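You operate a simulated robot arm through the tools that you are given. There is no shell and no other tool.

The job below is to be done with a simulated robot arm. You get a single attempt, and the scene is never put back.

JOB
Put things in order on the top of the check bench. At the end: the white flavour card from the top of the check bench stands where the silver steel cup stood; the silver spring from the top of the check bench is in the grey parts bin; the white label roll from the top of the check bench stands where the white flavour card stood; the silver steel cup is in the orange tub; whatever was shut is shut again. Leave all else as you found it, and nothing knocked over.
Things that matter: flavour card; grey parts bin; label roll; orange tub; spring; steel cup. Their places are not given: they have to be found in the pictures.

It is judged by the outcome, as a careful person would: the job done as asked, and still so three seconds after it is handed in. It fails if anything else is knocked over, pushed out of place, dropped, spilled or broken.

ROBOT AND FRAMES
A 6-joint arm with a two-finger parallel gripper, fixed in place. Base frame: the origin is at the foot of the arm, x ahead of it, y to its left, z up; the work surface is at about z = 0. Readings come in mm, rad, newtons and seconds.
With the tool pointing down near the work surface it reaches from about 180 to 460 mm from the base axis. Its first joint turns from -1.222 to 1.222 rad. Payload 1.9 kg.
Tool frame: the origin (TCP) lies between the finger pads and is the grasp point; the fingertips stand 23 mm ahead of it; z points along the fingers, y is the line along which they close. The gripper opens to 94 mm. The fingers are 38 mm wide and 10 mm thick; the gripper's body (54 by 96 mm) begins 39 mm behind the TCP.
Orientation is that of the tool frame in the base frame, as a unit quaternion [w, x, y, z]. With the fingers straight down and closing along the base's y, the tool's x points along the base's -x, its y along +y and its z along -z.

CONTROLS
- The arm moves only by the tool nudge_tool. Its argument "rows" is a list of rows, each a list of 3 entries, a list of its own where there are three numbers: the closure in counts, from 0 (fully open) to 255 (shut), then the shift along the tool's x, y, z in units of 30 mm (1.0 is 30 mm), then the turn, a rotation vector about the tool's x, y, z in units of 5 degrees (1.0 is 5 degrees). In form: [[fingers, [tx, ty, tz], [rx, ry, rz]], ...]. A call has 1 to 20 rows; each row shifts and turns the commanded pose from where the row before left it, along the tool's axes as they then stand. A call with a number of a shift or a turn outside -1 to 1 is refused whole. A row lasts 0.2 s, in which the tool goes at most 50 mm and 0.15 rad; a call with a longer step from one row to the next is refused whole, and so is a gripper value outside its range. A pose out of reach is approached as far as the arm can. The call stops where the force on the tool passes 40 N (or 10 N more than at its start, if that is more) or the arm is blocked; 0.2 s more then pass. The fingers move at their own pace (about 108 mm/s each) and stop on an object; they squeeze with about 21 N. The grip force told is the motor's: it shows also when the fingers shut on nothing. Time passes only in rows, and 0.2 s behind the last, so rows that do not move let the fingers close. The reply holds the time, the measured pose of the TCP, the force on the tool along the base axes, the opening and the grip force, in the units named above and with some noise, with the torque about the TCP (base axes, N m) and any sound that the robot's microphone picked up.
- Cameras (640 x 400 px; columns grow to the right, rows downward): "scene" is fixed at [53, 311.9, 430]; the picture's right is [-0.80, -0.60, 0.00], its down [-0.32, 0.43, -0.84] and it looks along [0.50, -0.67, -0.54] (base axes); focal length 214 px, centre (320, 200). "wrist" rides on the gripper at [86, 16, -74] in the tool frame; the picture's right is [-0.18, 0.98, 0.00], its down [-0.58, -0.11, -0.81] and it looks along [-0.79, -0.15, 0.59] (tool axes); focal length 243 px, centre (320, 200).
- get_image(camera): a new picture of that camera. The clock stands still meanwhile.
- probe_pixels(camera, pixels): for up to 12 pixels [column, row] of the newest picture of that camera ("zoom" is the newest enlarged one), the place [x, y, z] in the base frame of the surface seen there, good to about 2 mm. The clock stands still meanwhile.
- zoom(camera, box): a new picture of the part [left, top, right, bottom] of that camera's present view, enlarged. The clock stands still meanwhile.
- close_job(): hands the job in; it is judged then, once.

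Leave the gripper open and the arm clear of the work at the hand-in unless told otherwise.

The tools are called after "Request:" by a JSON object that holds its "op" and its "data". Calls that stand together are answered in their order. nudge_tool: Moves the arm, as the interface text tells. Its arguments: {"type":"object","properties":{"rows":{"type":"array"}},"required":["rows"]} The other tools are called the same way: get_image (camera) takes a picture; probe_pixels (camera, pixels) gives the place of the surface under pixels of a picture; zoom (camera, box) takes an enlarged picture of a part of a camera's view; close_job () hands the job in.

At the start:

```text
clock: 0.0
ee_pos: [249.4, 118.0, 386.0]
tool_rot: [0.0, 0.0, 1.0, 0.0]
wrist_force: [0.0, 0.8, 0.8]
wrist_torque: [0.01, -0.01, 0.01]
opening: 94.1
gripper_force: 0.0
```

scene: 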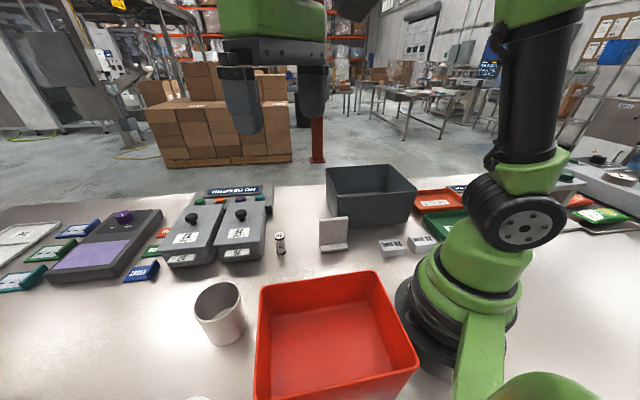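
wrist: 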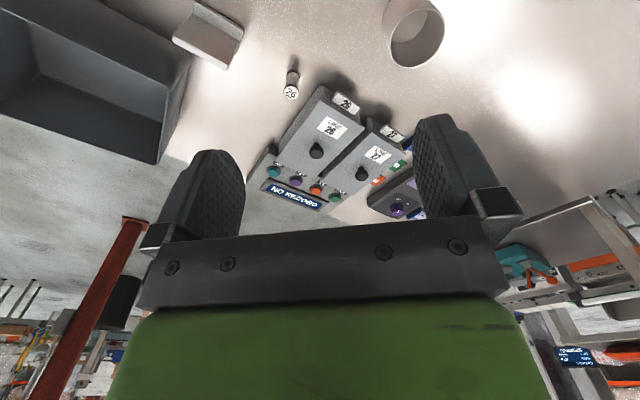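

I'll start by looking more closely at the bench: the cup (about 220,312), the tub (335,335), the grey bin (370,195), the white upright thing (333,235), the small cylinder (280,243), and the white blob at the bottom edge (198,398).

Request:
{"op": "zoom", "data": {"camera": "scene", "box": [180, 150, 460, 325]}}

Request:
{"op": "get_image", "data": {"camera": "wrist"}}

Request:
{"op": "get_image", "data": {"camera": "scene"}}

```text
2.29 times, centred on (320, 238) of scene
```

zoom: 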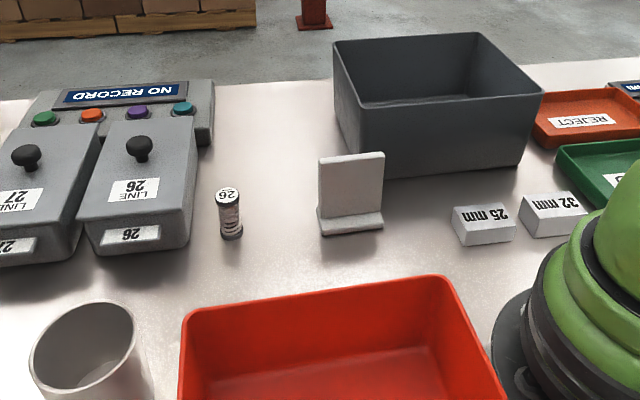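

```text
taken
```

wrist: 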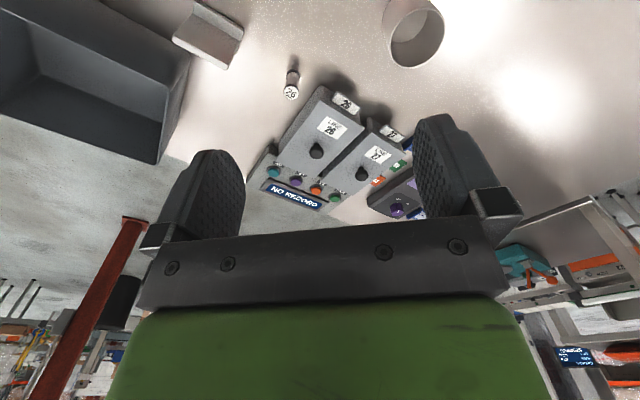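

```text
taken
```

scene: 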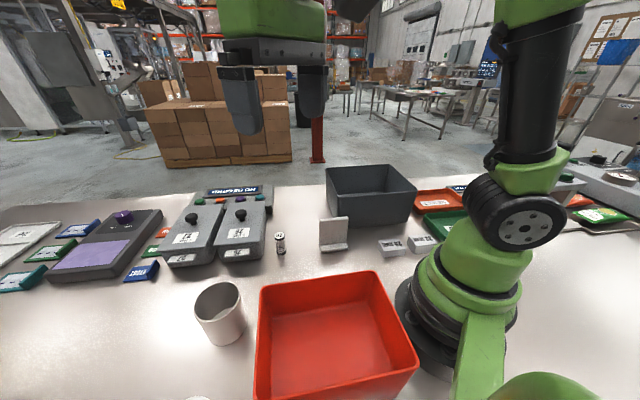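

I see a ribbed cylinder marked "26", a white upright L-shaped thing, and something white at the bottom edge. I'll zoom in on these and probe the main places.

Request:
{"op": "zoom", "data": {"camera": "scene", "box": [260, 220, 300, 260]}}

Request:
{"op": "zoom", "data": {"camera": "scene", "box": [140, 330, 260, 400]}}

Request:
{"op": "zoom", "data": {"camera": "scene", "box": [0, 170, 280, 345]}}

Request:
{"op": "zoom", "data": {"camera": "scene", "box": [360, 150, 640, 325]}}

Request:
{"op": "zoom", "data": {"camera": "wrist", "box": [160, 0, 480, 200]}}

Request:
{"op": "probe_pixels", "data": {"camera": "scene", "pixels": [[280, 235], [281, 252], [333, 221], [334, 247], [198, 398], [218, 292], [215, 335], [240, 337], [335, 340], [371, 195], [240, 240], [185, 240]]}}

```text
10.00 times, centred on (280, 240) of scene
```

zoom: 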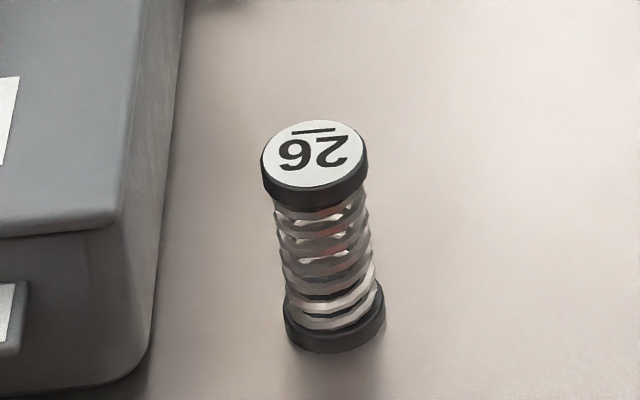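

```text
5.33 times, centred on (200, 365) of scene
```

zoom: 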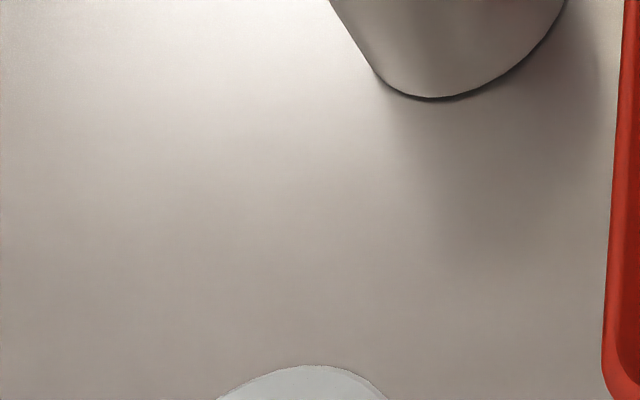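

```text
2.29 times, centred on (140, 258) of scene
```

zoom: 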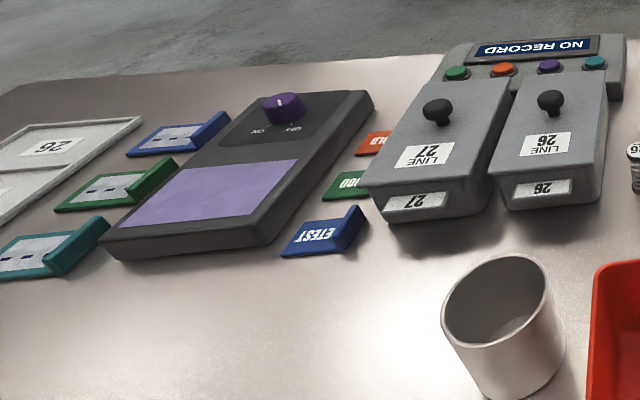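

```text
2.29 times, centred on (500, 238) of scene
```

zoom: 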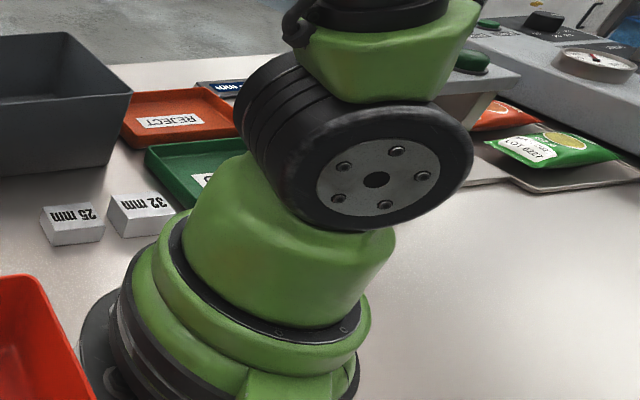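

```text
2.00 times, centred on (320, 100) of wrist
```

zoom: 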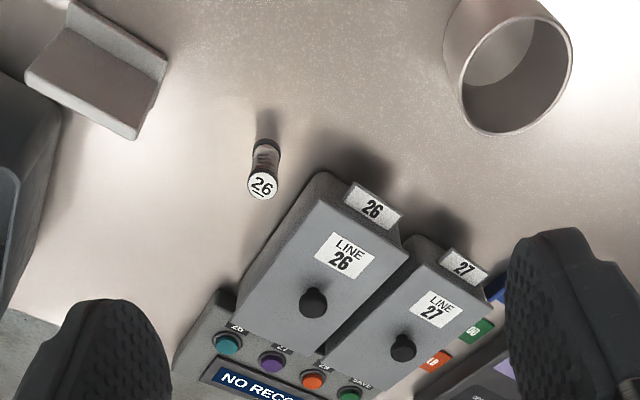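

```text
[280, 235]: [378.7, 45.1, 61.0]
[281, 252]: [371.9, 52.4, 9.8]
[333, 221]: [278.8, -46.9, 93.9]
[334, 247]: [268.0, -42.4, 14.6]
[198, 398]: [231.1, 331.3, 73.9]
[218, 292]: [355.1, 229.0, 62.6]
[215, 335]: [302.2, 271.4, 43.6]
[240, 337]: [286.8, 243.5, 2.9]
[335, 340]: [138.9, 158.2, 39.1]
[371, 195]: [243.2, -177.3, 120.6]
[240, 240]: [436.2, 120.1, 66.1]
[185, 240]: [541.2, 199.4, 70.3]
```

Next I'll map the tub's rim, the cup's rim and base, the card's outline, and the grey bin's rim from the scene view.

Request:
{"op": "probe_pixels", "data": {"camera": "scene", "pixels": [[259, 288], [377, 272], [417, 362], [257, 396], [330, 310], [320, 350], [196, 300], [241, 290], [222, 283], [215, 318], [222, 346], [246, 325]]}}

Request:
{"op": "probe_pixels", "data": {"camera": "scene", "pixels": [[322, 219], [347, 217], [320, 250], [347, 249], [347, 243], [334, 240], [327, 169], [387, 165], [415, 187], [337, 193], [360, 180], [335, 219]]}}

Request:
{"op": "probe_pixels", "data": {"camera": "scene", "pixels": [[395, 242], [420, 238], [261, 200], [238, 255], [238, 265], [190, 262], [137, 277], [155, 263], [100, 250], [270, 230], [300, 300], [300, 280]]}}

```text
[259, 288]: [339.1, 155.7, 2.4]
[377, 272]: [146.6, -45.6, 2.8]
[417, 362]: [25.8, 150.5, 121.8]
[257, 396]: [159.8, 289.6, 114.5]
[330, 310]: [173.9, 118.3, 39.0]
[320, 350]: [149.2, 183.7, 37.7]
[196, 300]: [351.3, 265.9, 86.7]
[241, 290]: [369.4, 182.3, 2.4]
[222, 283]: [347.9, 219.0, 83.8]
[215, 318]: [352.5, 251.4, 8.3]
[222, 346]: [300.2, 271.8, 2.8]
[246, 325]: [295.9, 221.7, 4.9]
```

```text
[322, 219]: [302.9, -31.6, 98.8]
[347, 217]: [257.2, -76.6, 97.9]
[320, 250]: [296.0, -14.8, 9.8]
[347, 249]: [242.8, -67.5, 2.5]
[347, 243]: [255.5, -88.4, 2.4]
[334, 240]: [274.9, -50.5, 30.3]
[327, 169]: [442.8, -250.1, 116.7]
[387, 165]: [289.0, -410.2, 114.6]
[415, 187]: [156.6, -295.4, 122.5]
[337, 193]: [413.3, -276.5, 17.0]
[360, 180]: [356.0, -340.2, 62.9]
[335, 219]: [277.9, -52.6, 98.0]
```

```text
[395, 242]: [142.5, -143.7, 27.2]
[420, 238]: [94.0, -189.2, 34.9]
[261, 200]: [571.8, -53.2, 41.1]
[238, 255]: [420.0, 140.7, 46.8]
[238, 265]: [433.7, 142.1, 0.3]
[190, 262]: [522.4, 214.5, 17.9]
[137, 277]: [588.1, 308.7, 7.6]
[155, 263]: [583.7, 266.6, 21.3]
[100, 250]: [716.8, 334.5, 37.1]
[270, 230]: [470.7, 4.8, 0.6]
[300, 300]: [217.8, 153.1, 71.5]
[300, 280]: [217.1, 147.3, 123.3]
```

The bench surface reads about z=2.4. The tub rim is at about 120 mm, turned 45°. The cup is near (323,243) and the card near (280,-54). I'll turn the wrist to the left by 60° in place, so its camera can see the label roll that is out of the scene view.

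Request:
{"op": "nudge_tool", "data": {"rows": [[0, [0, 0, 0], [0, 0, -1]], [0, [0, 0, 0], [0, 0, -1]], [0, [0, 0, 0], [0, 0, -1]], [0, [0, 0, 0], [0, 0, -1]], [0, [0, 0, 0], [0, 0, -1]], [0, [0, 0, 0], [0, 0, -1]], [0, [0, 0, 0], [0, 0, -1]], [0, [0, 0, 0], [0, 0, -1]], [0, [0, 0, 0], [0, 0, -1]], [0, [0, 0, 0], [0, 0, -1]], [0, [0, 0, 0], [0, 0, -1]], [0, [0, 0, 0], [0, 0, -1]]]}}

Request:
{"op": "get_image", "data": {"camera": "wrist"}}

```text
clock: 2.6
ee_pos: [249.3, 118.1, 385.7]
tool_rot: [0.001, -0.5, 0.866, 0.0]
wrist_force: [0.1, 0.1, 0.3]
wrist_torque: [0.01, 0.02, -0.01]
opening: 93.9
gripper_force: 0.1
```

```text
taken
```

wrist: 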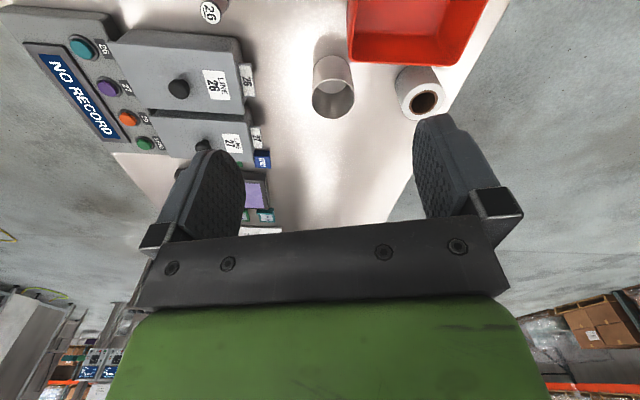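

The white label roll stands upright at about (425,95) in the wrist view, with a hollow core, close to the bench's edge. I'll zoom in on it and probe its outline and the cup's.

Request:
{"op": "zoom", "data": {"camera": "wrist", "box": [280, 20, 480, 145]}}

Request:
{"op": "probe_pixels", "data": {"camera": "wrist", "pixels": [[425, 87], [425, 118], [404, 102], [445, 102], [418, 72], [425, 103], [333, 80], [333, 116], [314, 97], [353, 97], [333, 58], [333, 103]]}}

```text
3.20 times, centred on (380, 82) of wrist
```

zoom: 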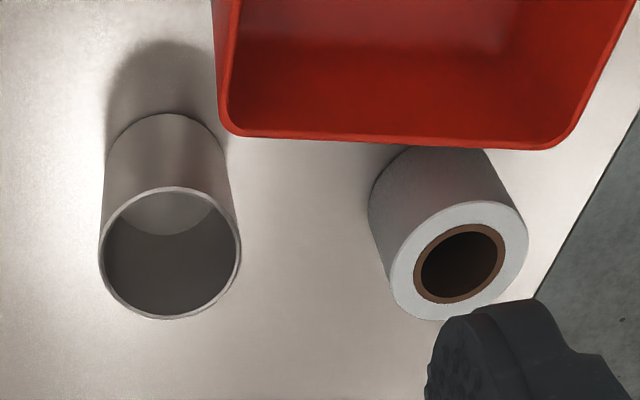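

```text
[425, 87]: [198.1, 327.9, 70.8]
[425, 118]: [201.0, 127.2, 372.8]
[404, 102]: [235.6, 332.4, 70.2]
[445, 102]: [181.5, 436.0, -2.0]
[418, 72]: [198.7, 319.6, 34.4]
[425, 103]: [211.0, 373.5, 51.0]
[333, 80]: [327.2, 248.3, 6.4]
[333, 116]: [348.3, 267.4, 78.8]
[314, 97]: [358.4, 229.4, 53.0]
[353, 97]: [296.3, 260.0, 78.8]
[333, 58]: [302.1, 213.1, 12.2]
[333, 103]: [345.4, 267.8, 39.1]
```

I'll probe points on the roll's top ring and the cup's rim in the enlarged picture to fix their centres and sizes.

Request:
{"op": "probe_pixels", "data": {"camera": "zoom", "pixels": [[400, 275], [415, 235], [470, 212], [518, 238], [505, 278], [435, 312], [102, 253], [238, 253], [170, 190], [170, 317], [170, 212], [459, 300]]}}

Request:
{"op": "probe_pixels", "data": {"camera": "zoom", "pixels": [[233, 10], [232, 132], [400, 140], [568, 140], [625, 20], [400, 80], [400, 30], [372, 190], [393, 152], [108, 160], [170, 114], [220, 140]]}}

```text
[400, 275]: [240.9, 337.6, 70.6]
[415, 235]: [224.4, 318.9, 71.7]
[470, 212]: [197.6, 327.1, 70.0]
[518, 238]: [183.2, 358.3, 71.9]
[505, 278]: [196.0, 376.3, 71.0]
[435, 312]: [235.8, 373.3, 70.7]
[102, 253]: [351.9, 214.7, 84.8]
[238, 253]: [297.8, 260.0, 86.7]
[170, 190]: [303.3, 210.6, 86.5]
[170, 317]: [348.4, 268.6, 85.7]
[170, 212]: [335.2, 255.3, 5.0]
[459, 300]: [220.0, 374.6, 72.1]
```

```text
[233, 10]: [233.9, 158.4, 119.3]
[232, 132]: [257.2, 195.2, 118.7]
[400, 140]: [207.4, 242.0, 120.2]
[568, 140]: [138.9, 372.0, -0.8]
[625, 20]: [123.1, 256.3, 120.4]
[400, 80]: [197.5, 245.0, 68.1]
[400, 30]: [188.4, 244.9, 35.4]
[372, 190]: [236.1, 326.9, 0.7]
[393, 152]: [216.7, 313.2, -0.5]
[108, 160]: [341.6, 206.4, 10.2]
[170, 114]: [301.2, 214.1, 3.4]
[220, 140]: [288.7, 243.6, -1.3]
```

The roll's centre is about (213,349), about 66 mm across and 71 mm high. The cup's centre is about (325,238.5), about 74 mm across and 86 mm high. The tub rim is about 120 mm high with its inside floor at about 38.5 mm. Now I'll turn to a yaw of 46° and move above the cup, staying high.

Request:
{"op": "nudge_tool", "data": {"rows": [[0, [0, 0, 0], [0, 0, 1]], [0, [0, 0, 0], [0, 0, 1]], [0, [0, 0, 0], [0, 0, 0.8]], [0, [-0.928, 0.195, 0], [0, 0, 0]], [0, [-0.928, 0.195, 0], [0, 0, 0]], [0, [-0.928, 0.195, 0], [0, 0, 0]], [0, [-0.928, 0.195, 0], [0, 0, 0]], [0, [-0.928, 0.195, 0], [0, 0, 0]], [0, [0, 0, 1], [0, 0, 0]], [0, [0, 0, 1], [0, 0, 0]], [0, [0, 0, 1], [0, 0, 0]], [0, [0, 0, 1], [0, 0, 0]], [0, [0, 0, 1], [0, 0, 0]]]}}

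Request:
{"op": "get_image", "data": {"camera": "wrist"}}

Request:
{"op": "get_image", "data": {"camera": "scene"}}

```text
clock: 4.2
ee_pos: [313.2, 203.4, 380.7]
tool_rot: [0.003, -0.386, 0.922, -0.023]
wrist_force: [149.2, 132.7, -162.6]
wrist_torque: [-4.03, -0.55, -4.12]
opening: 94.3
gripper_force: 0.0
out of reach, approached as far as the arm can: row 7, 8
stopped in row 8: the force on the tool passed its limit at 644 N (the readings are from after the stop); the commanded pose is now the measured one
```

```text
taken
```

wrist: 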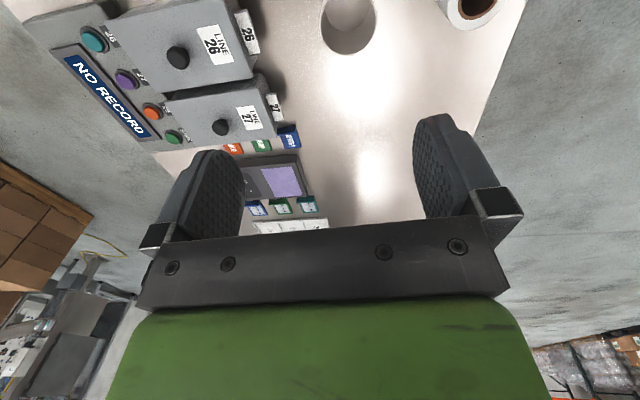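

```text
taken
```

scene: 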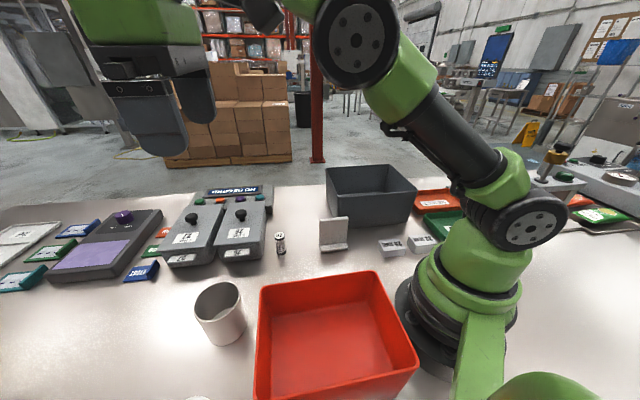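

At this height the arm had run out to its reach limit, and nothing on the bench was touched. I'll go straight down 100 mm first and then check the state.

Request:
{"op": "nudge_tool", "data": {"rows": [[0, [0.3, 0, 0.5], [0, 0, 0]], [0, [0, 0, 0.7], [0, 0, 0]], [0, [0, 0, 1], [0, 0, 0]], [0, [0, 0, 1], [0, 0, 0]]]}}

```text
clock: 5.2
ee_pos: [308.1, 193.0, 285.8]
tool_rot: [0.001, -0.386, 0.922, -0.02]
wrist_force: [0.7, -0.2, 0.3]
wrist_torque: [-0.01, -0.04, 0.05]
opening: 94.2
gripper_force: 0.1
```

The tool has a small tilt of about 2° from the stop. I'll correct it, go down a little further to z≈226, and move above the cup.

Request:
{"op": "nudge_tool", "data": {"rows": [[0, [0, 0, 0], [-0.43, -0.16, -0.11]], [0, [0, 0, 1], [0, 0, 0]], [0, [0, 0, 1], [0, 0, 0]], [0, [-0.5, 0.216, 0], [0, 0, 0]], [0, [-0.5, 0.216, 0], [0, 0, 0]], [0, [-0.483, 0.216, 0], [0, 0, 0]], [0, [0, 0, 0], [0, 0, 0]]]}}

Request:
{"op": "get_image", "data": {"camera": "wrist"}}

```text
clock: 6.8
ee_pos: [324.4, 241.1, 224.7]
tool_rot: [-0.001, -0.392, 0.92, 0.0]
wrist_force: [-0.1, -1.2, 0.1]
wrist_torque: [0.0, 0.04, 0.01]
opening: 93.9
gripper_force: 0.1
```

```text
taken
```

wrist: 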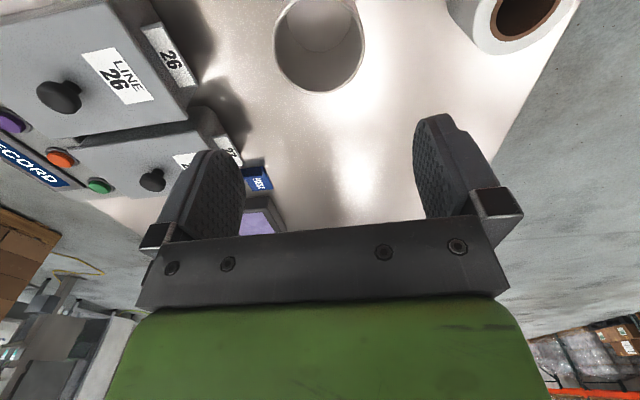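

The tool is upright now. I'll check the cup's rim again from here, at wrist pixels around (320,45).

Request:
{"op": "zoom", "data": {"camera": "wrist", "box": [240, 0, 400, 100]}}

Request:
{"op": "probe_pixels", "data": {"camera": "wrist", "pixels": [[276, 48], [364, 45], [320, 90], [297, 82], [345, 82], [275, 35], [363, 35], [290, 5], [350, 5]]}}

```text
4.00 times, centred on (320, 50) of wrist
```

zoom: 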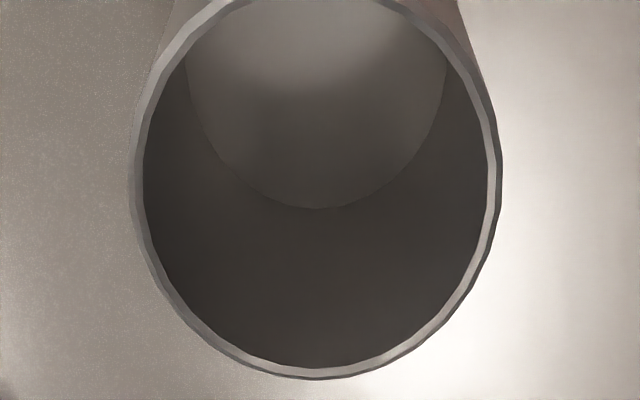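

```text
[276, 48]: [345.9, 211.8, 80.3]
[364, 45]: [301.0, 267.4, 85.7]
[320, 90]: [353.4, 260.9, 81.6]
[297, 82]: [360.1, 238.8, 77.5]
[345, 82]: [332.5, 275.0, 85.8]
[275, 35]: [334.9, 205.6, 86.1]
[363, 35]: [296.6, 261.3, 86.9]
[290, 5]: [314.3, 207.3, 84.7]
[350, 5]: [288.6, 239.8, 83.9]
```

I'll probe exact rim points in the enlargement.

Request:
{"op": "probe_pixels", "data": {"camera": "zoom", "pixels": [[138, 170], [494, 170], [176, 45], [450, 25], [315, 373], [220, 343], [410, 343], [140, 220], [486, 230], [215, 5], [420, 5]]}}

```text
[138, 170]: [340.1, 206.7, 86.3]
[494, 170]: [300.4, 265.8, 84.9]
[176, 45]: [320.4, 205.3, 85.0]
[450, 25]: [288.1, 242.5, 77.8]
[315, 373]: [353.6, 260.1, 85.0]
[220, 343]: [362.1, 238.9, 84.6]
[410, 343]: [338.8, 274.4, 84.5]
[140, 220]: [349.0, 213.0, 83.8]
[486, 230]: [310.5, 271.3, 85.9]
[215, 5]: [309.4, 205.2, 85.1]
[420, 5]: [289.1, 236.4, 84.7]
```

Cup centre refined to (325,239); the tool is about 2 mm off. I'll correct that and descend so the fingertips are just above the rim.

Request:
{"op": "nudge_tool", "data": {"rows": [[0, [0.036, -0.063, 0.5], [0, 0, 0]], [0, [0, 0, 1], [0, 0, 0]], [0, [0, 0, 1], [0, 0, 0]], [0, [0, 0, 0.8], [0, 0, 0]], [0, [0, 0, 0.2], [0, 0, 0]]]}}

Request:
{"op": "get_image", "data": {"camera": "wrist"}}

Request:
{"op": "get_image", "data": {"camera": "scene"}}

```text
clock: 8.0
ee_pos: [324.5, 237.5, 119.2]
tool_rot: [0.0, -0.392, 0.92, -0.001]
wrist_force: [-0.1, -1.1, -0.3]
wrist_torque: [0.02, 0.01, -0.02]
opening: 94.0
gripper_force: 0.1
```

```text
taken
```

wrist: 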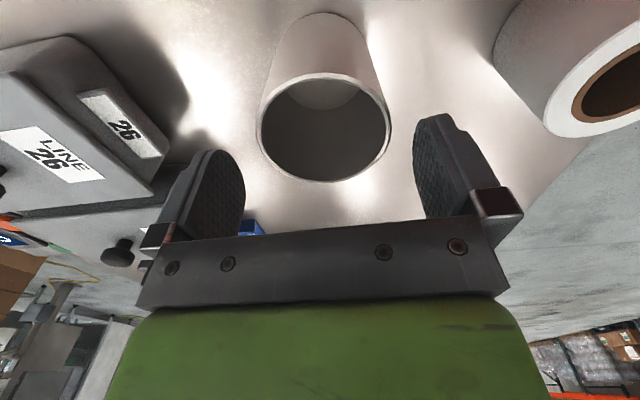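

```text
taken
```

scene: 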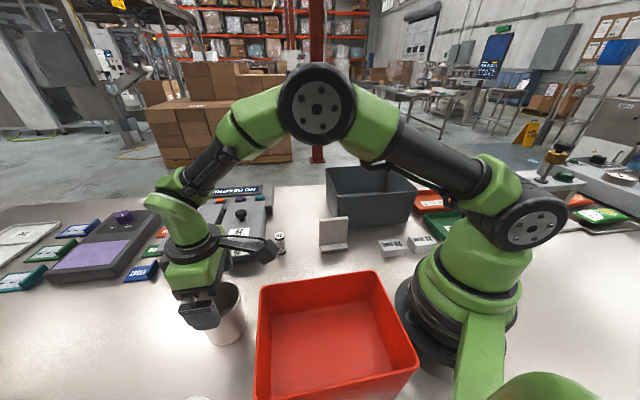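

The camera housing sticks out over the tub side of the gripper. Before going lower I'll measure how low that housing hangs relative to the tool, since the tub rim is at 120.

Request:
{"op": "zoom", "data": {"camera": "scene", "box": [150, 210, 310, 310]}}

```text
4.00 times, centred on (230, 260) of scene
```

zoom: 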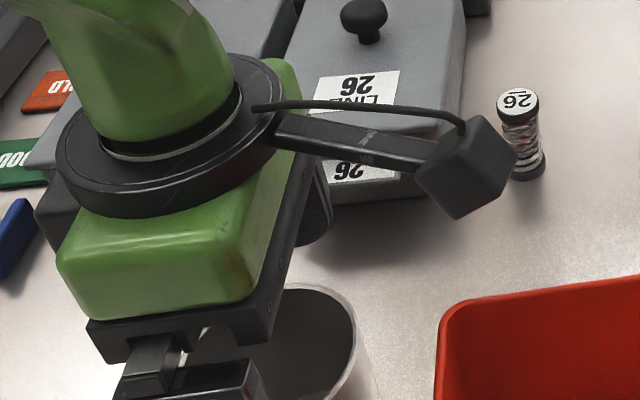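

Request:
{"op": "probe_pixels", "data": {"camera": "zoom", "pixels": [[475, 120], [420, 180], [457, 217], [510, 160], [440, 200], [485, 205], [460, 160], [350, 150], [300, 140], [445, 300], [620, 280]]}}

```text
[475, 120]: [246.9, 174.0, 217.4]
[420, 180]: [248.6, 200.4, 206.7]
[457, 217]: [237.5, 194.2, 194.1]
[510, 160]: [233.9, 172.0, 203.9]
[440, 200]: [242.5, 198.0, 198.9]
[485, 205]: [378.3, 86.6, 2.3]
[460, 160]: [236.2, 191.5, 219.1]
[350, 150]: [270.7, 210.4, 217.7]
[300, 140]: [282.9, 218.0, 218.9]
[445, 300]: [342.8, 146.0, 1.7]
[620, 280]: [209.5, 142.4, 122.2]
```

The housing's lowest corner is about 65–75 mm above the TCP, so with the TCP at z≈70 it stays about 14 mm above the tub rim. I'll descend over the cup to z≈70.

Request:
{"op": "nudge_tool", "data": {"rows": [[0, [-0.048, 0.023, 0.5], [0, 0, 0]], [0, [0, 0, 0.5], [0, 0, 0]], [0, [0, 0, 0.4], [0, 0, 0]], [0, [0, 0, 0.22], [0, 0, 0]], [0, [0, 0, 0], [0, 0, 0]]]}}

Request:
{"op": "get_image", "data": {"camera": "wrist"}}

Request:
{"op": "zoom", "data": {"camera": "scene", "box": [150, 230, 310, 330]}}

```text
clock: 9.2
ee_pos: [323.8, 238.6, 71.6]
tool_rot: [-0.001, -0.393, 0.92, 0.0]
wrist_force: [0.3, -0.2, -0.3]
wrist_torque: [0.0, 0.0, 0.02]
opening: 94.0
gripper_force: 0.1
```

```text
taken
```

wrist: 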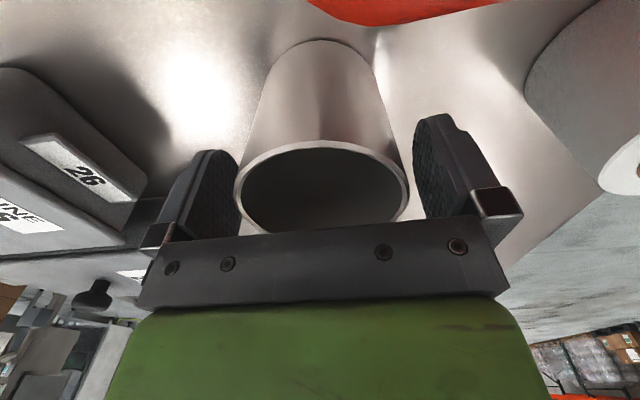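

```text
4.00 times, centred on (230, 280) of scene
```

zoom: 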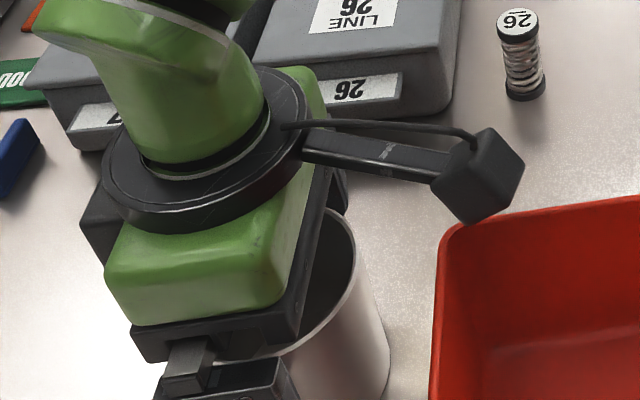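

The cup sits between the fingers. I'll close on it now.

Request:
{"op": "nudge_tool", "data": {"rows": [[120, [0, 0, 0], [0, 0, 0]], [255, [0, 0, 0], [0, 0, 0]], [255, [0, 0, 0], [0, 0, 0]]]}}

```text
clock: 10.0
ee_pos: [324.0, 238.3, 71.7]
tool_rot: [-0.002, -0.393, 0.92, 0.0]
wrist_force: [0.6, -0.8, 0.5]
wrist_torque: [0.0, 0.01, 0.0]
opening: 74.3
gripper_force: 21.0
```

It holds the cup at 74.3 mm with 21 N. I'll lift it straight up by 140 mm.

Request:
{"op": "nudge_tool", "data": {"rows": [[255, [0, 0, -0.2], [0, 0, 0]], [255, [0, 0, -0.4], [0, 0, 0]], [255, [0, 0, -0.6], [0, 0, 0]], [255, [0, 0, -0.8], [0, 0, 0]], [255, [0, 0, -0.8], [0, 0, 0]], [255, [0, 0, -0.8], [0, 0, 0]], [255, [0, 0, -0.6], [0, 0, 0]], [255, [0, 0, -0.4], [0, 0, 0]], [255, [0, 0, -0.1], [0, 0, 0]]]}}

Request:
{"op": "get_image", "data": {"camera": "scene"}}

Request:
{"op": "get_image", "data": {"camera": "wrist"}}

```text
clock: 12.0
ee_pos: [323.9, 239.9, 213.7]
tool_rot: [-0.001, -0.392, 0.92, 0.0]
wrist_force: [-1.0, -0.5, -0.6]
wrist_torque: [0.0, 0.01, -0.02]
opening: 74.0
gripper_force: 20.6
```

```text
taken
```

scene: 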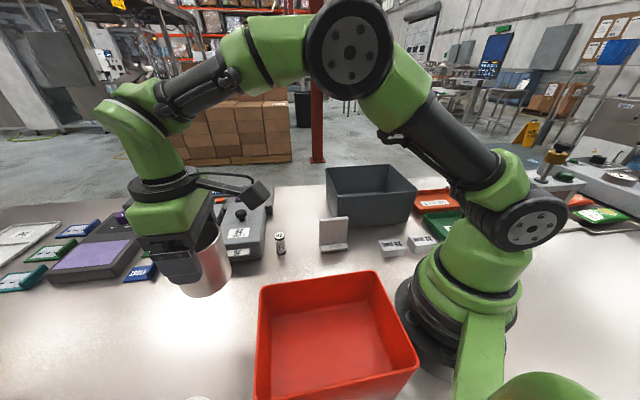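

```text
taken
```

wrist: 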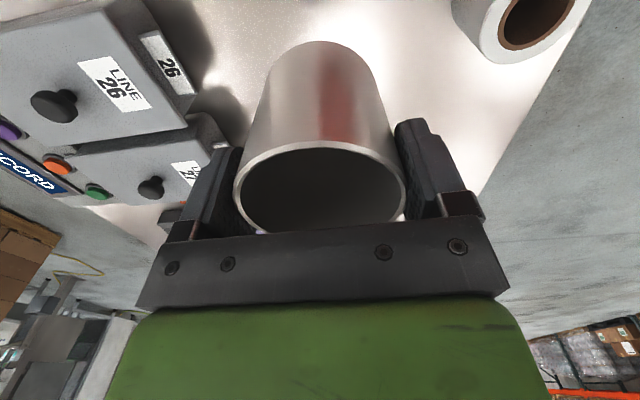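

The cup hangs free with its bottom at about z=144. Before moving over the tub I'll measure the tub's rim edges and floor precisely.

Request:
{"op": "zoom", "data": {"camera": "scene", "box": [240, 260, 440, 400]}}

```text
2.86 times, centred on (340, 330) of scene
```

zoom: 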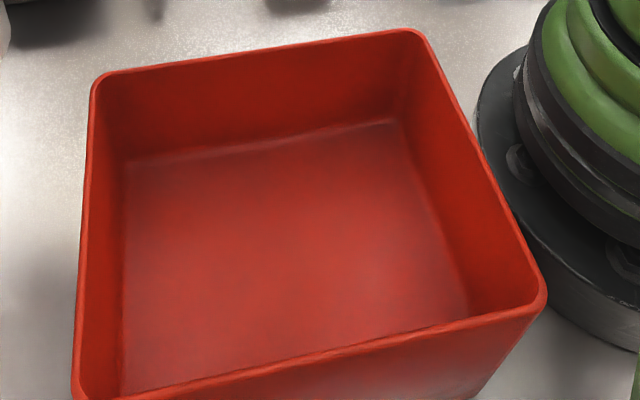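

Request:
{"op": "probe_pixels", "data": {"camera": "zoom", "pixels": [[200, 61], [340, 41], [85, 180], [80, 280], [470, 134], [512, 222], [400, 336], [250, 369], [200, 300], [300, 220], [420, 270], [145, 180]]}}

Request:
{"op": "probe_pixels", "data": {"camera": "zoom", "pixels": [[95, 90], [418, 36], [540, 300], [85, 390], [130, 300], [440, 260], [300, 300], [380, 125], [250, 145], [180, 385], [460, 310]]}}

```text
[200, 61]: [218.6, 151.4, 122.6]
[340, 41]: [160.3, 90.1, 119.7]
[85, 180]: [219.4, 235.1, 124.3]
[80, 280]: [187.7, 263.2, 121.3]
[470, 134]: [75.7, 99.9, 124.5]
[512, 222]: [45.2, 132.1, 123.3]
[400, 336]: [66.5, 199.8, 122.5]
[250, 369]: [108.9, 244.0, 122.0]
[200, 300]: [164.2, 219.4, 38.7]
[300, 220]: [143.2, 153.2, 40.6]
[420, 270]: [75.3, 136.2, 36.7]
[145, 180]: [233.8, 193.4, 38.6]
```

```text
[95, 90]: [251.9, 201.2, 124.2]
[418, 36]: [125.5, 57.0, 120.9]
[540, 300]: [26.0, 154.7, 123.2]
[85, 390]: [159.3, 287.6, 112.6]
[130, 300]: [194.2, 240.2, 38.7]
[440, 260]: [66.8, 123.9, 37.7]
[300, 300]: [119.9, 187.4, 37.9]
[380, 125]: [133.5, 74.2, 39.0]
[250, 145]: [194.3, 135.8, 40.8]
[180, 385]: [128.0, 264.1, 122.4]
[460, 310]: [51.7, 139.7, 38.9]
```

The tub's rim is at about 122, its floor at 38.5, and its inside is about 129 mm wide on the short axis. I'll carry the cup to (149,182.5), above the tub's middle.

Request:
{"op": "nudge_tool", "data": {"rows": [[255, [0.3, 0.16, 0], [0, 0, 0]], [255, [0.6, 0.32, 0], [0, 0, 0]], [255, [0.75, 0.4, 0], [0, 0, 0]], [255, [0.75, 0.4, 0], [0, 0, 0]], [255, [0.75, 0.4, 0], [0, 0, 0]], [255, [0.75, 0.4, 0], [0, 0, 0]], [255, [0.75, 0.4, 0], [0, 0, 0]], [255, [0.5, 0.26, 0], [0, 0, 0]], [255, [0.26, 0.13, 0], [0, 0, 0]], [255, [0, 0, 0], [0, 0, 0]]]}}

Request:
{"op": "get_image", "data": {"camera": "scene"}}

Request:
{"op": "get_image", "data": {"camera": "wrist"}}

```text
clock: 14.2
ee_pos: [149.4, 181.9, 213.1]
tool_rot: [-0.001, -0.393, 0.92, 0.0]
wrist_force: [-0.9, -0.1, -0.9]
wrist_torque: [0.0, 0.01, 0.01]
opening: 74.2
gripper_force: 21.1
```

```text
taken
```

scene: 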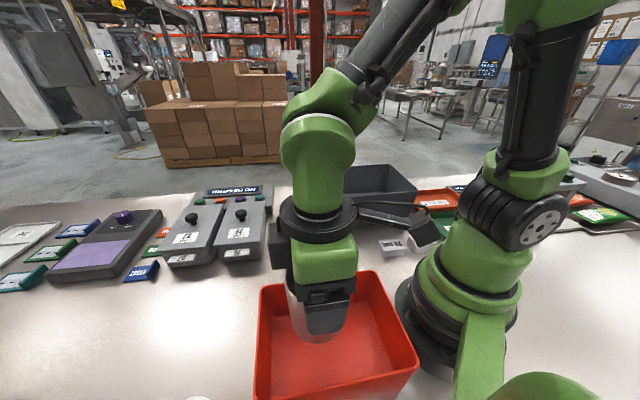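

```text
taken
```

wrist: 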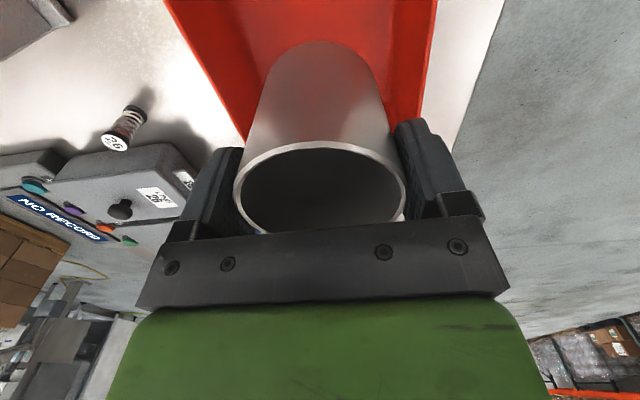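

The cup is centred above the tub. I'll lower it to just above the tub's floor (TCP about 114).

Request:
{"op": "nudge_tool", "data": {"rows": [[255, [0, 0, 0.3], [0, 0, 0]], [255, [0, 0, 0.6], [0, 0, 0]], [255, [0, 0, 0.6], [0, 0, 0]], [255, [0, 0, 0.6], [0, 0, 0]], [255, [0, 0, 0.6], [0, 0, 0]], [255, [0, 0, 0.4], [0, 0, 0]], [255, [0, 0, 0.2], [0, 0, 0]], [255, [0, 0, 0], [0, 0, 0]]]}}

Request:
{"op": "get_image", "data": {"camera": "scene"}}

Request:
{"op": "get_image", "data": {"camera": "wrist"}}

```text
clock: 16.0
ee_pos: [149.3, 181.4, 113.7]
tool_rot: [-0.001, -0.392, 0.92, 0.0]
wrist_force: [0.6, -0.6, -0.3]
wrist_torque: [0.01, -0.03, 0.0]
opening: 74.1
gripper_force: 21.0
```

```text
taken
```

scene: 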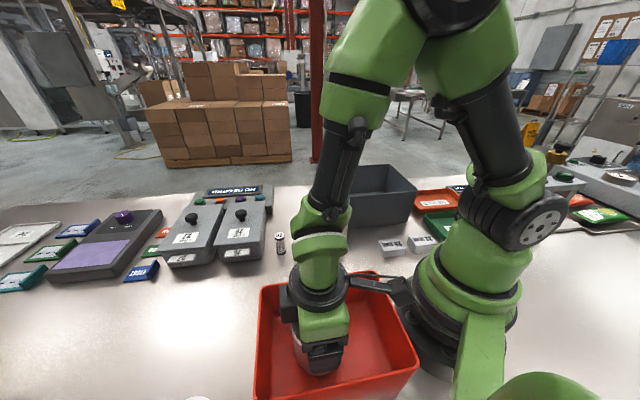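

```text
taken
```

wrist: 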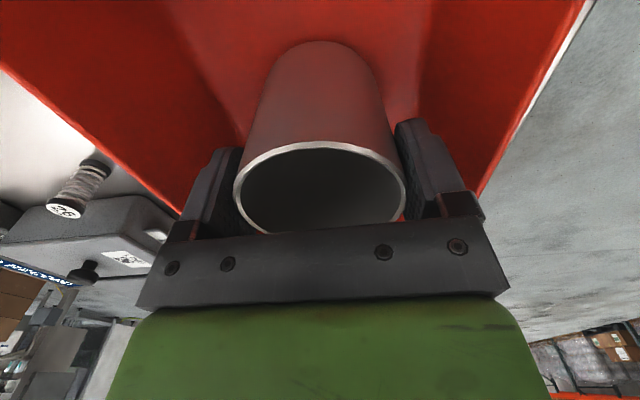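

About 5 mm to go. I'll lower in small steps and watch for contact.

Request:
{"op": "nudge_tool", "data": {"rows": [[255, [0, 0, 0.06], [0, 0, 0]], [255, [0, 0, 0.05], [0, 0, 0]], [255, [0, 0, 0.04], [0, 0, 0]], [255, [0, 0, 0], [0, 0, 0]]]}}

```text
clock: 17.0
ee_pos: [149.2, 182.7, 109.1]
tool_rot: [-0.001, -0.392, 0.92, -0.001]
wrist_force: [0.1, 1.0, -1.1]
wrist_torque: [0.01, -0.01, 0.0]
opening: 74.1
gripper_force: 20.7
```

Request:
{"op": "nudge_tool", "data": {"rows": [[255, [0, 0, 0.04], [0, 0, 0]], [255, [0, 0, 0], [0, 0, 0]]]}}

```text
clock: 17.6
ee_pos: [149.5, 182.0, 107.5]
tool_rot: [-0.001, -0.392, 0.92, 0.0]
wrist_force: [-0.2, -0.1, -1.0]
wrist_torque: [-0.01, 0.03, 0.01]
opening: 74.3
gripper_force: 20.6
```

No contact force yet. I'll keep going in 1 mm steps.

Request:
{"op": "nudge_tool", "data": {"rows": [[255, [0, 0, 0.04], [0, 0, 0]], [255, [0, 0, 0], [0, 0, 0]]]}}

Request:
{"op": "get_image", "data": {"camera": "wrist"}}

```text
clock: 18.2
ee_pos: [149.9, 181.8, 106.5]
tool_rot: [0.0, -0.393, 0.92, 0.0]
wrist_force: [-2.3, 0.9, 14.5]
wrist_torque: [0.08, -0.05, 0.16]
opening: 74.0
gripper_force: 20.9
```

```text
taken
```

wrist: 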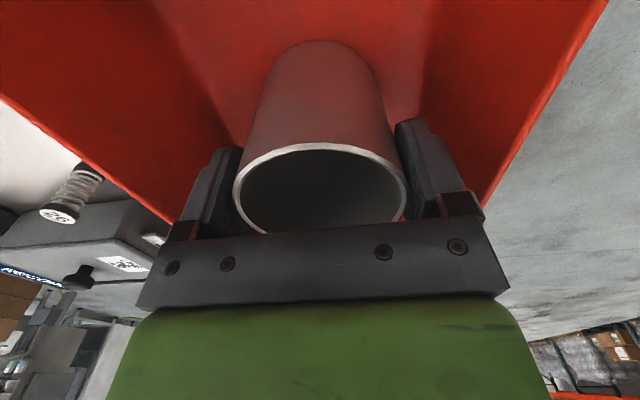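

The cup touched the floor (14.5 N up). I'll open the fingers a little (to about 85 mm) and rise straight up.

Request:
{"op": "nudge_tool", "data": {"rows": [[25, [0, 0, -0.02], [0, 0, 0]], [25, [0, 0, 0], [0, 0, 0]], [25, [0, 0, -0.3], [0, 0, 0]], [25, [0, 0, -0.6], [0, 0, 0]], [25, [0, 0, -0.8], [0, 0, 0]], [25, [0, 0, -0.8], [0, 0, 0]], [25, [0, 0, -0.8], [0, 0, 0]], [25, [0, 0, 0], [0, 0, 0]]]}}

Request:
{"op": "get_image", "data": {"camera": "scene"}}

Request:
{"op": "get_image", "data": {"camera": "wrist"}}

```text
clock: 20.0
ee_pos: [151.6, 182.8, 207.1]
tool_rot: [0.0, -0.392, 0.92, -0.001]
wrist_force: [-0.2, 0.1, 0.4]
wrist_torque: [-0.03, 0.02, 0.01]
opening: 84.9
gripper_force: 0.0
```

```text
taken
```

scene: 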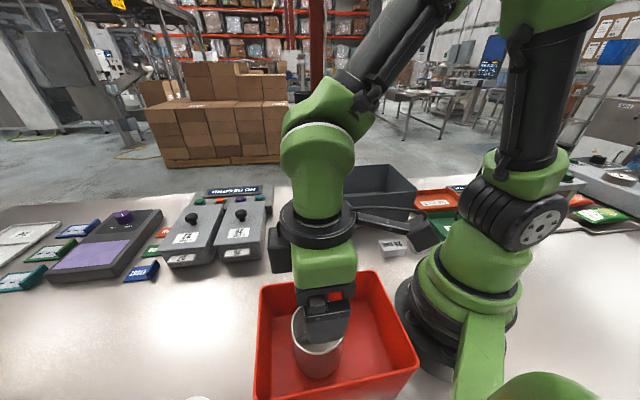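

```text
taken
```

wrist: 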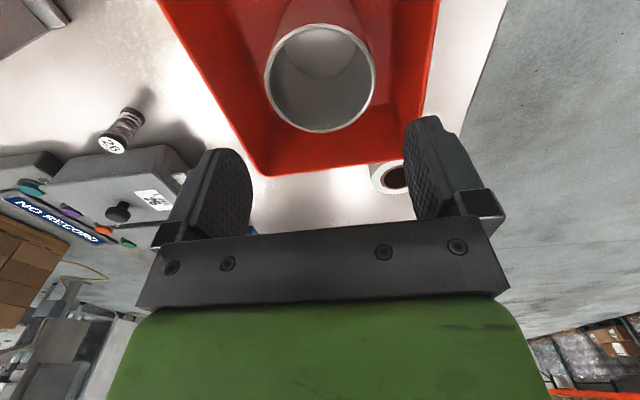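

The cup stands upright in the tub. Next is the card. I'll travel high, around (240,60) and on to (240,-80), to get a good look at the card from above.

Request:
{"op": "nudge_tool", "data": {"rows": [[25, [0, 0, -0.9], [0, 0, 0]], [25, [0, 0, -0.87], [0, 0, 0]], [25, [0.18, -0.9, 0], [0, 0, 0]], [25, [0.18, -0.95, 0], [0, 0, 0]], [25, [0.18, -0.99, 0], [0, 0, 0]], [25, [0.18, -0.99, 0], [0, 0, 0]], [25, [0.19, -0.99, 0], [0, 0, 0]], [25, [0.673, -0.647, 0], [0, 0, 0]], [25, [0.673, -0.647, 0], [0, 0, 0]], [25, [0.673, -0.647, 0], [0, 0, 0]], [25, [0.673, -0.647, 0], [0, 0, 0]], [25, [0.673, -0.647, 0], [0, 0, 0]], [25, [0, 0, 0], [0, 0, 0]]]}}

Request:
{"op": "get_image", "data": {"camera": "wrist"}}

Request:
{"op": "get_image", "data": {"camera": "scene"}}

```text
clock: 22.8
ee_pos: [235.3, -78.5, 259.0]
tool_rot: [-0.001, -0.393, 0.92, 0.0]
wrist_force: [0.1, -0.5, -0.1]
wrist_torque: [0.0, -0.01, -0.01]
opening: 84.7
gripper_force: 0.2
```

```text
taken
```

wrist: 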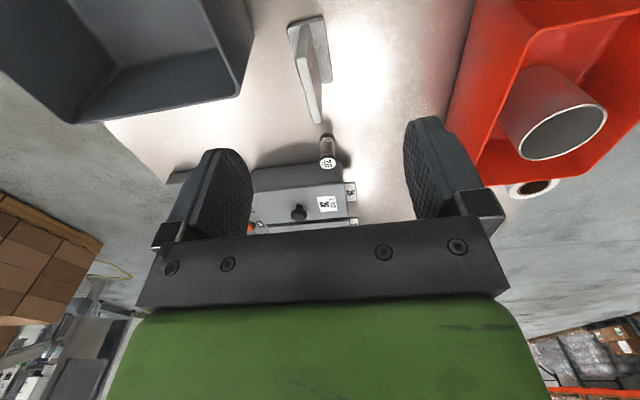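

```text
taken
```

scene: 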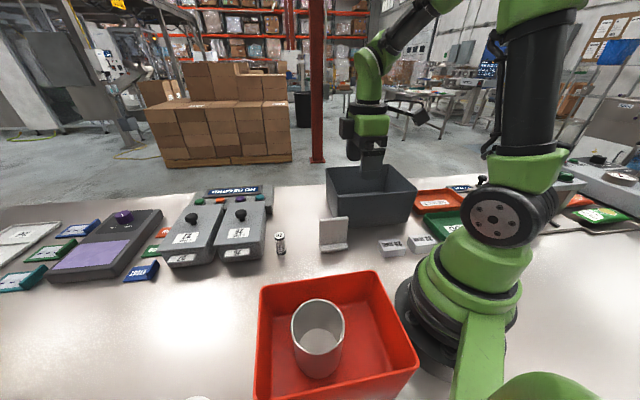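

I see the card edge-on at (310,65) in the wrist view, with its foot towards the tub side. I'll zoom in and probe its top edge and foot.

Request:
{"op": "zoom", "data": {"camera": "wrist", "box": [240, 0, 400, 130]}}

```text
3.08 times, centred on (320, 65) of wrist
```

zoom: 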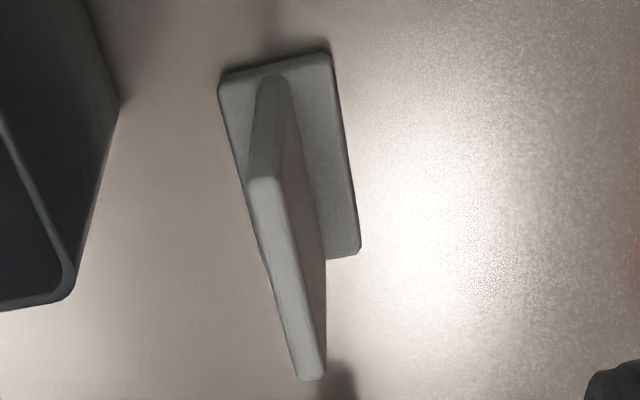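

Request:
{"op": "probe_pixels", "data": {"camera": "zoom", "pixels": [[265, 188], [311, 374], [288, 280], [280, 280], [296, 280], [272, 192], [305, 368], [320, 368]]}}

Request:
{"op": "probe_pixels", "data": {"camera": "zoom", "pixels": [[226, 90], [323, 60], [353, 245], [330, 253], [310, 150], [240, 130], [270, 85], [260, 130], [450, 200], [200, 250], [262, 195], [255, 200]]}}

```text
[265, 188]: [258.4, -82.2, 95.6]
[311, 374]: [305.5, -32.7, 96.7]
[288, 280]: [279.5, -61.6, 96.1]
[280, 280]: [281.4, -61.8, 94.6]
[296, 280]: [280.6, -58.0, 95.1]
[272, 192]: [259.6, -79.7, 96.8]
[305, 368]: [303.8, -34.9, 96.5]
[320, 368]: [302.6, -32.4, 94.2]
```

```text
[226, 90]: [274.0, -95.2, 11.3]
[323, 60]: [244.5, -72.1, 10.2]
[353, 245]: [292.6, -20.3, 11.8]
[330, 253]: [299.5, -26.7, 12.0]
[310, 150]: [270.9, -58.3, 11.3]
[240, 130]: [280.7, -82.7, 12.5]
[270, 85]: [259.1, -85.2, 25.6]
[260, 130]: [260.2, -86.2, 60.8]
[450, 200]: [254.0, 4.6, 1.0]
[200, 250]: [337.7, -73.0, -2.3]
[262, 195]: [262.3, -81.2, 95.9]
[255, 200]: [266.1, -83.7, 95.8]
```

The card is an inverted T: a board about 8 mm thick, 96 mm high, running along azimuth 46°, centred at about (282,-57), with a 70×38 mm foot 11 mm thick. My current yaw already closes across the board. I'll set the opening to about 50 mm, move above it and lower to just above its top.

Request:
{"op": "nudge_tool", "data": {"rows": [[119, [-0.8, -0.317, 0], [0, 0, 0]], [119, [-0.79, -0.316, 0], [0, 0, 0]], [119, [0, 0, 0.8], [0, 0, 0]], [119, [0, 0, 1], [0, 0, 0]], [119, [0, 0, 1], [0, 0, 0]], [119, [0, 0, 0.9], [0, 0, 0]], [119, [0, 0, 0.5], [0, 0, 0]], [119, [0, 0, 0], [0, 0, 0]]]}}

Request:
{"op": "get_image", "data": {"camera": "wrist"}}

Request:
{"op": "zoom", "data": {"camera": "scene", "box": [260, 150, 420, 270]}}

```text
clock: 24.6
ee_pos: [280.2, -57.2, 133.4]
tool_rot: [-0.001, -0.392, 0.92, 0.0]
wrist_force: [-0.2, -0.5, 0.7]
wrist_torque: [-0.01, 0.01, -0.03]
opening: 50.0
gripper_force: 0.0
```

```text
taken
```

wrist: 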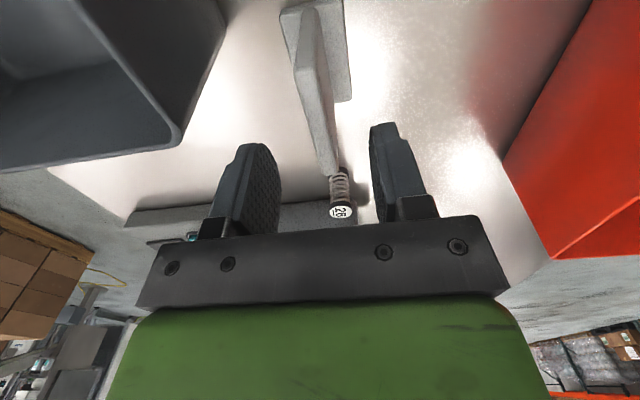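

```text
3.33 times, centred on (340, 210) of scene
```

zoom: 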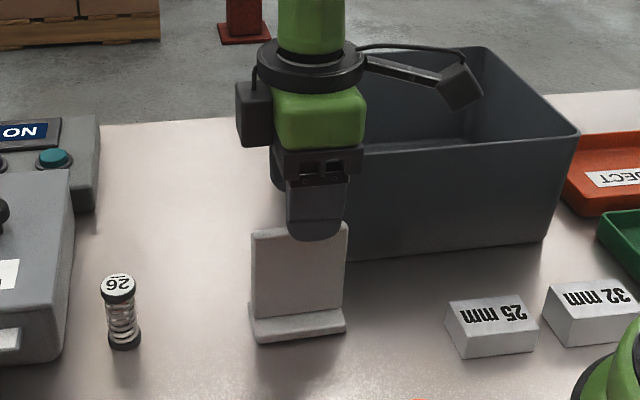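

The fingers straddle the board. I'll check the board's top edge once more from here.

Request:
{"op": "probe_pixels", "data": {"camera": "wrist", "pixels": [[303, 80], [332, 170], [316, 120], [310, 120], [321, 120], [300, 72], [333, 176]]}}

Request:
{"op": "probe_pixels", "data": {"camera": "zoom", "pixels": [[256, 232], [346, 228], [280, 228], [252, 335], [344, 325], [255, 312], [312, 238], [300, 300]]}}

```text
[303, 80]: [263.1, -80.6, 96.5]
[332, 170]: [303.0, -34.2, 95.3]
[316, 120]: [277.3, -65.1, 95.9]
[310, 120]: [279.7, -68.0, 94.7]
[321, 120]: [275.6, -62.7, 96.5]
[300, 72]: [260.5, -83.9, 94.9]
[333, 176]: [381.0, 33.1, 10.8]
```

```text
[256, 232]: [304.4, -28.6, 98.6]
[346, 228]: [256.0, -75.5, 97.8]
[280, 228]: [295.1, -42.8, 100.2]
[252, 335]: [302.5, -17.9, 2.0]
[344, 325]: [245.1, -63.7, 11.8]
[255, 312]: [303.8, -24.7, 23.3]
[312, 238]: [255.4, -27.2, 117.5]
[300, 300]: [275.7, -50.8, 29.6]
```

The board's centre is about 2 mm off both ways. I'll correct, descend to z≈72, and then close.

Request:
{"op": "nudge_tool", "data": {"rows": [[119, [-0.08, -0.07, 0], [0, 0, 0]], [119, [0, 0, 0.5], [0, 0, 0]], [119, [0, 0, 0.6], [0, 0, 0]], [119, [0, 0, 0.6], [0, 0, 0]], [119, [0, 0, 0.35], [0, 0, 0]], [119, [0, 0, 0], [0, 0, 0]]]}}

Request:
{"op": "get_image", "data": {"camera": "wrist"}}

Request:
{"op": "zoom", "data": {"camera": "scene", "box": [260, 150, 420, 270]}}

```text
clock: 26.0
ee_pos: [284.6, -57.6, 72.7]
tool_rot: [-0.001, -0.392, 0.92, 0.0]
wrist_force: [0.0, 0.0, -0.2]
wrist_torque: [-0.02, -0.02, 0.01]
opening: 50.2
gripper_force: 0.0
```

```text
taken
```

wrist: 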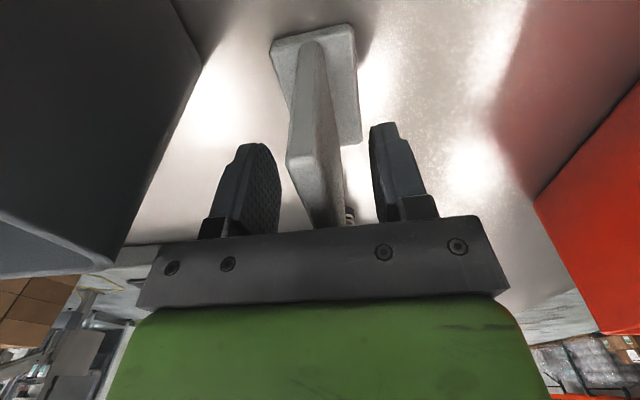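

```text
3.33 times, centred on (340, 210) of scene
```

zoom: 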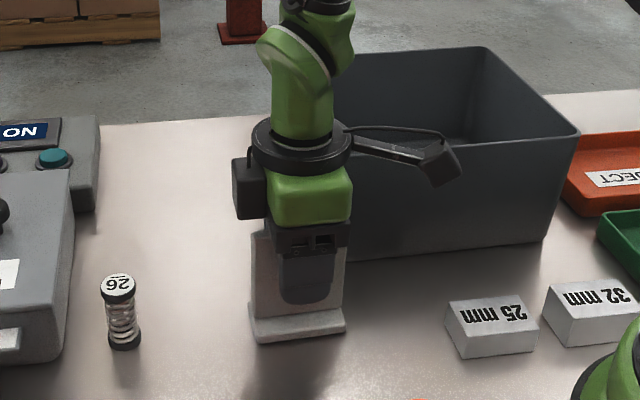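

The board is centred between the fingers to within about 1 mm. I'll close on it.

Request:
{"op": "nudge_tool", "data": {"rows": [[200, [0, 0, 0], [0, 0, 0]], [255, [0, 0, 0], [0, 0, 0]], [255, [0, 0, 0], [0, 0, 0]]]}}

```text
clock: 26.8
ee_pos: [285.8, -56.6, 72.2]
tool_rot: [-0.001, -0.392, 0.92, 0.0]
wrist_force: [0.6, 0.0, -0.8]
wrist_torque: [-0.03, -0.01, 0.02]
opening: 11.6
gripper_force: 21.0
```

It holds the board (11.6 mm, 21 N). I'll lift it by 135 mm and check that it hangs straight.

Request:
{"op": "nudge_tool", "data": {"rows": [[255, [0, 0, -0.1], [0, 0, 0]], [255, [0, 0, -0.3], [0, 0, 0]], [255, [0, 0, -0.6], [0, 0, 0]], [255, [0, 0, -0.8], [0, 0, 0]], [255, [0, 0, -0.8], [0, 0, 0]], [255, [0, 0, -0.8], [0, 0, 0]], [255, [0, 0, -0.6], [0, 0, 0]], [255, [0, 0, -0.4], [0, 0, 0]], [255, [0, 0, -0.1], [0, 0, 0]]]}}

Request:
{"op": "get_image", "data": {"camera": "scene"}}

Request:
{"op": "get_image", "data": {"camera": "wrist"}}

```text
clock: 28.8
ee_pos: [285.6, -56.8, 206.6]
tool_rot: [-0.001, -0.392, 0.92, 0.0]
wrist_force: [1.0, 0.0, 0.1]
wrist_torque: [0.0, -0.01, 0.03]
opening: 11.8
gripper_force: 21.3
```

```text
taken
```

scene: 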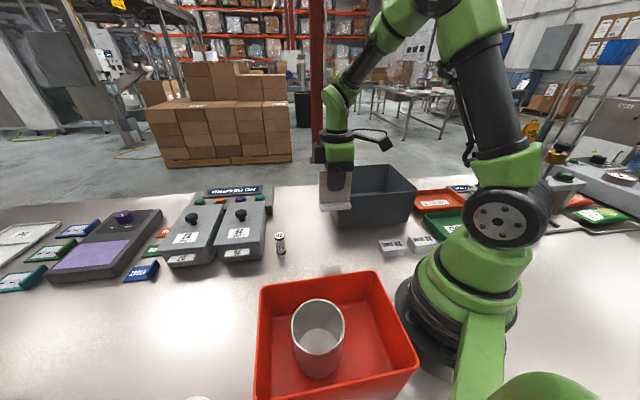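

```text
taken
```

wrist: 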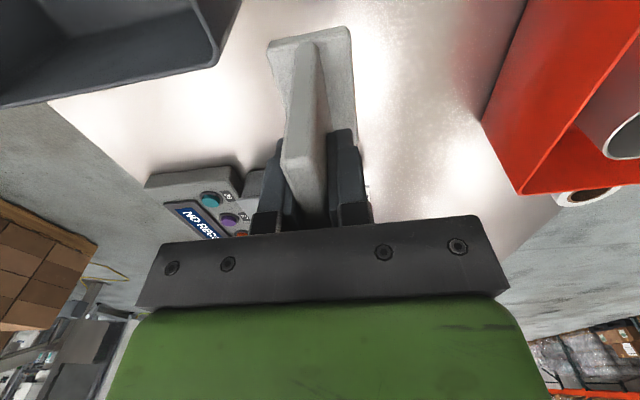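

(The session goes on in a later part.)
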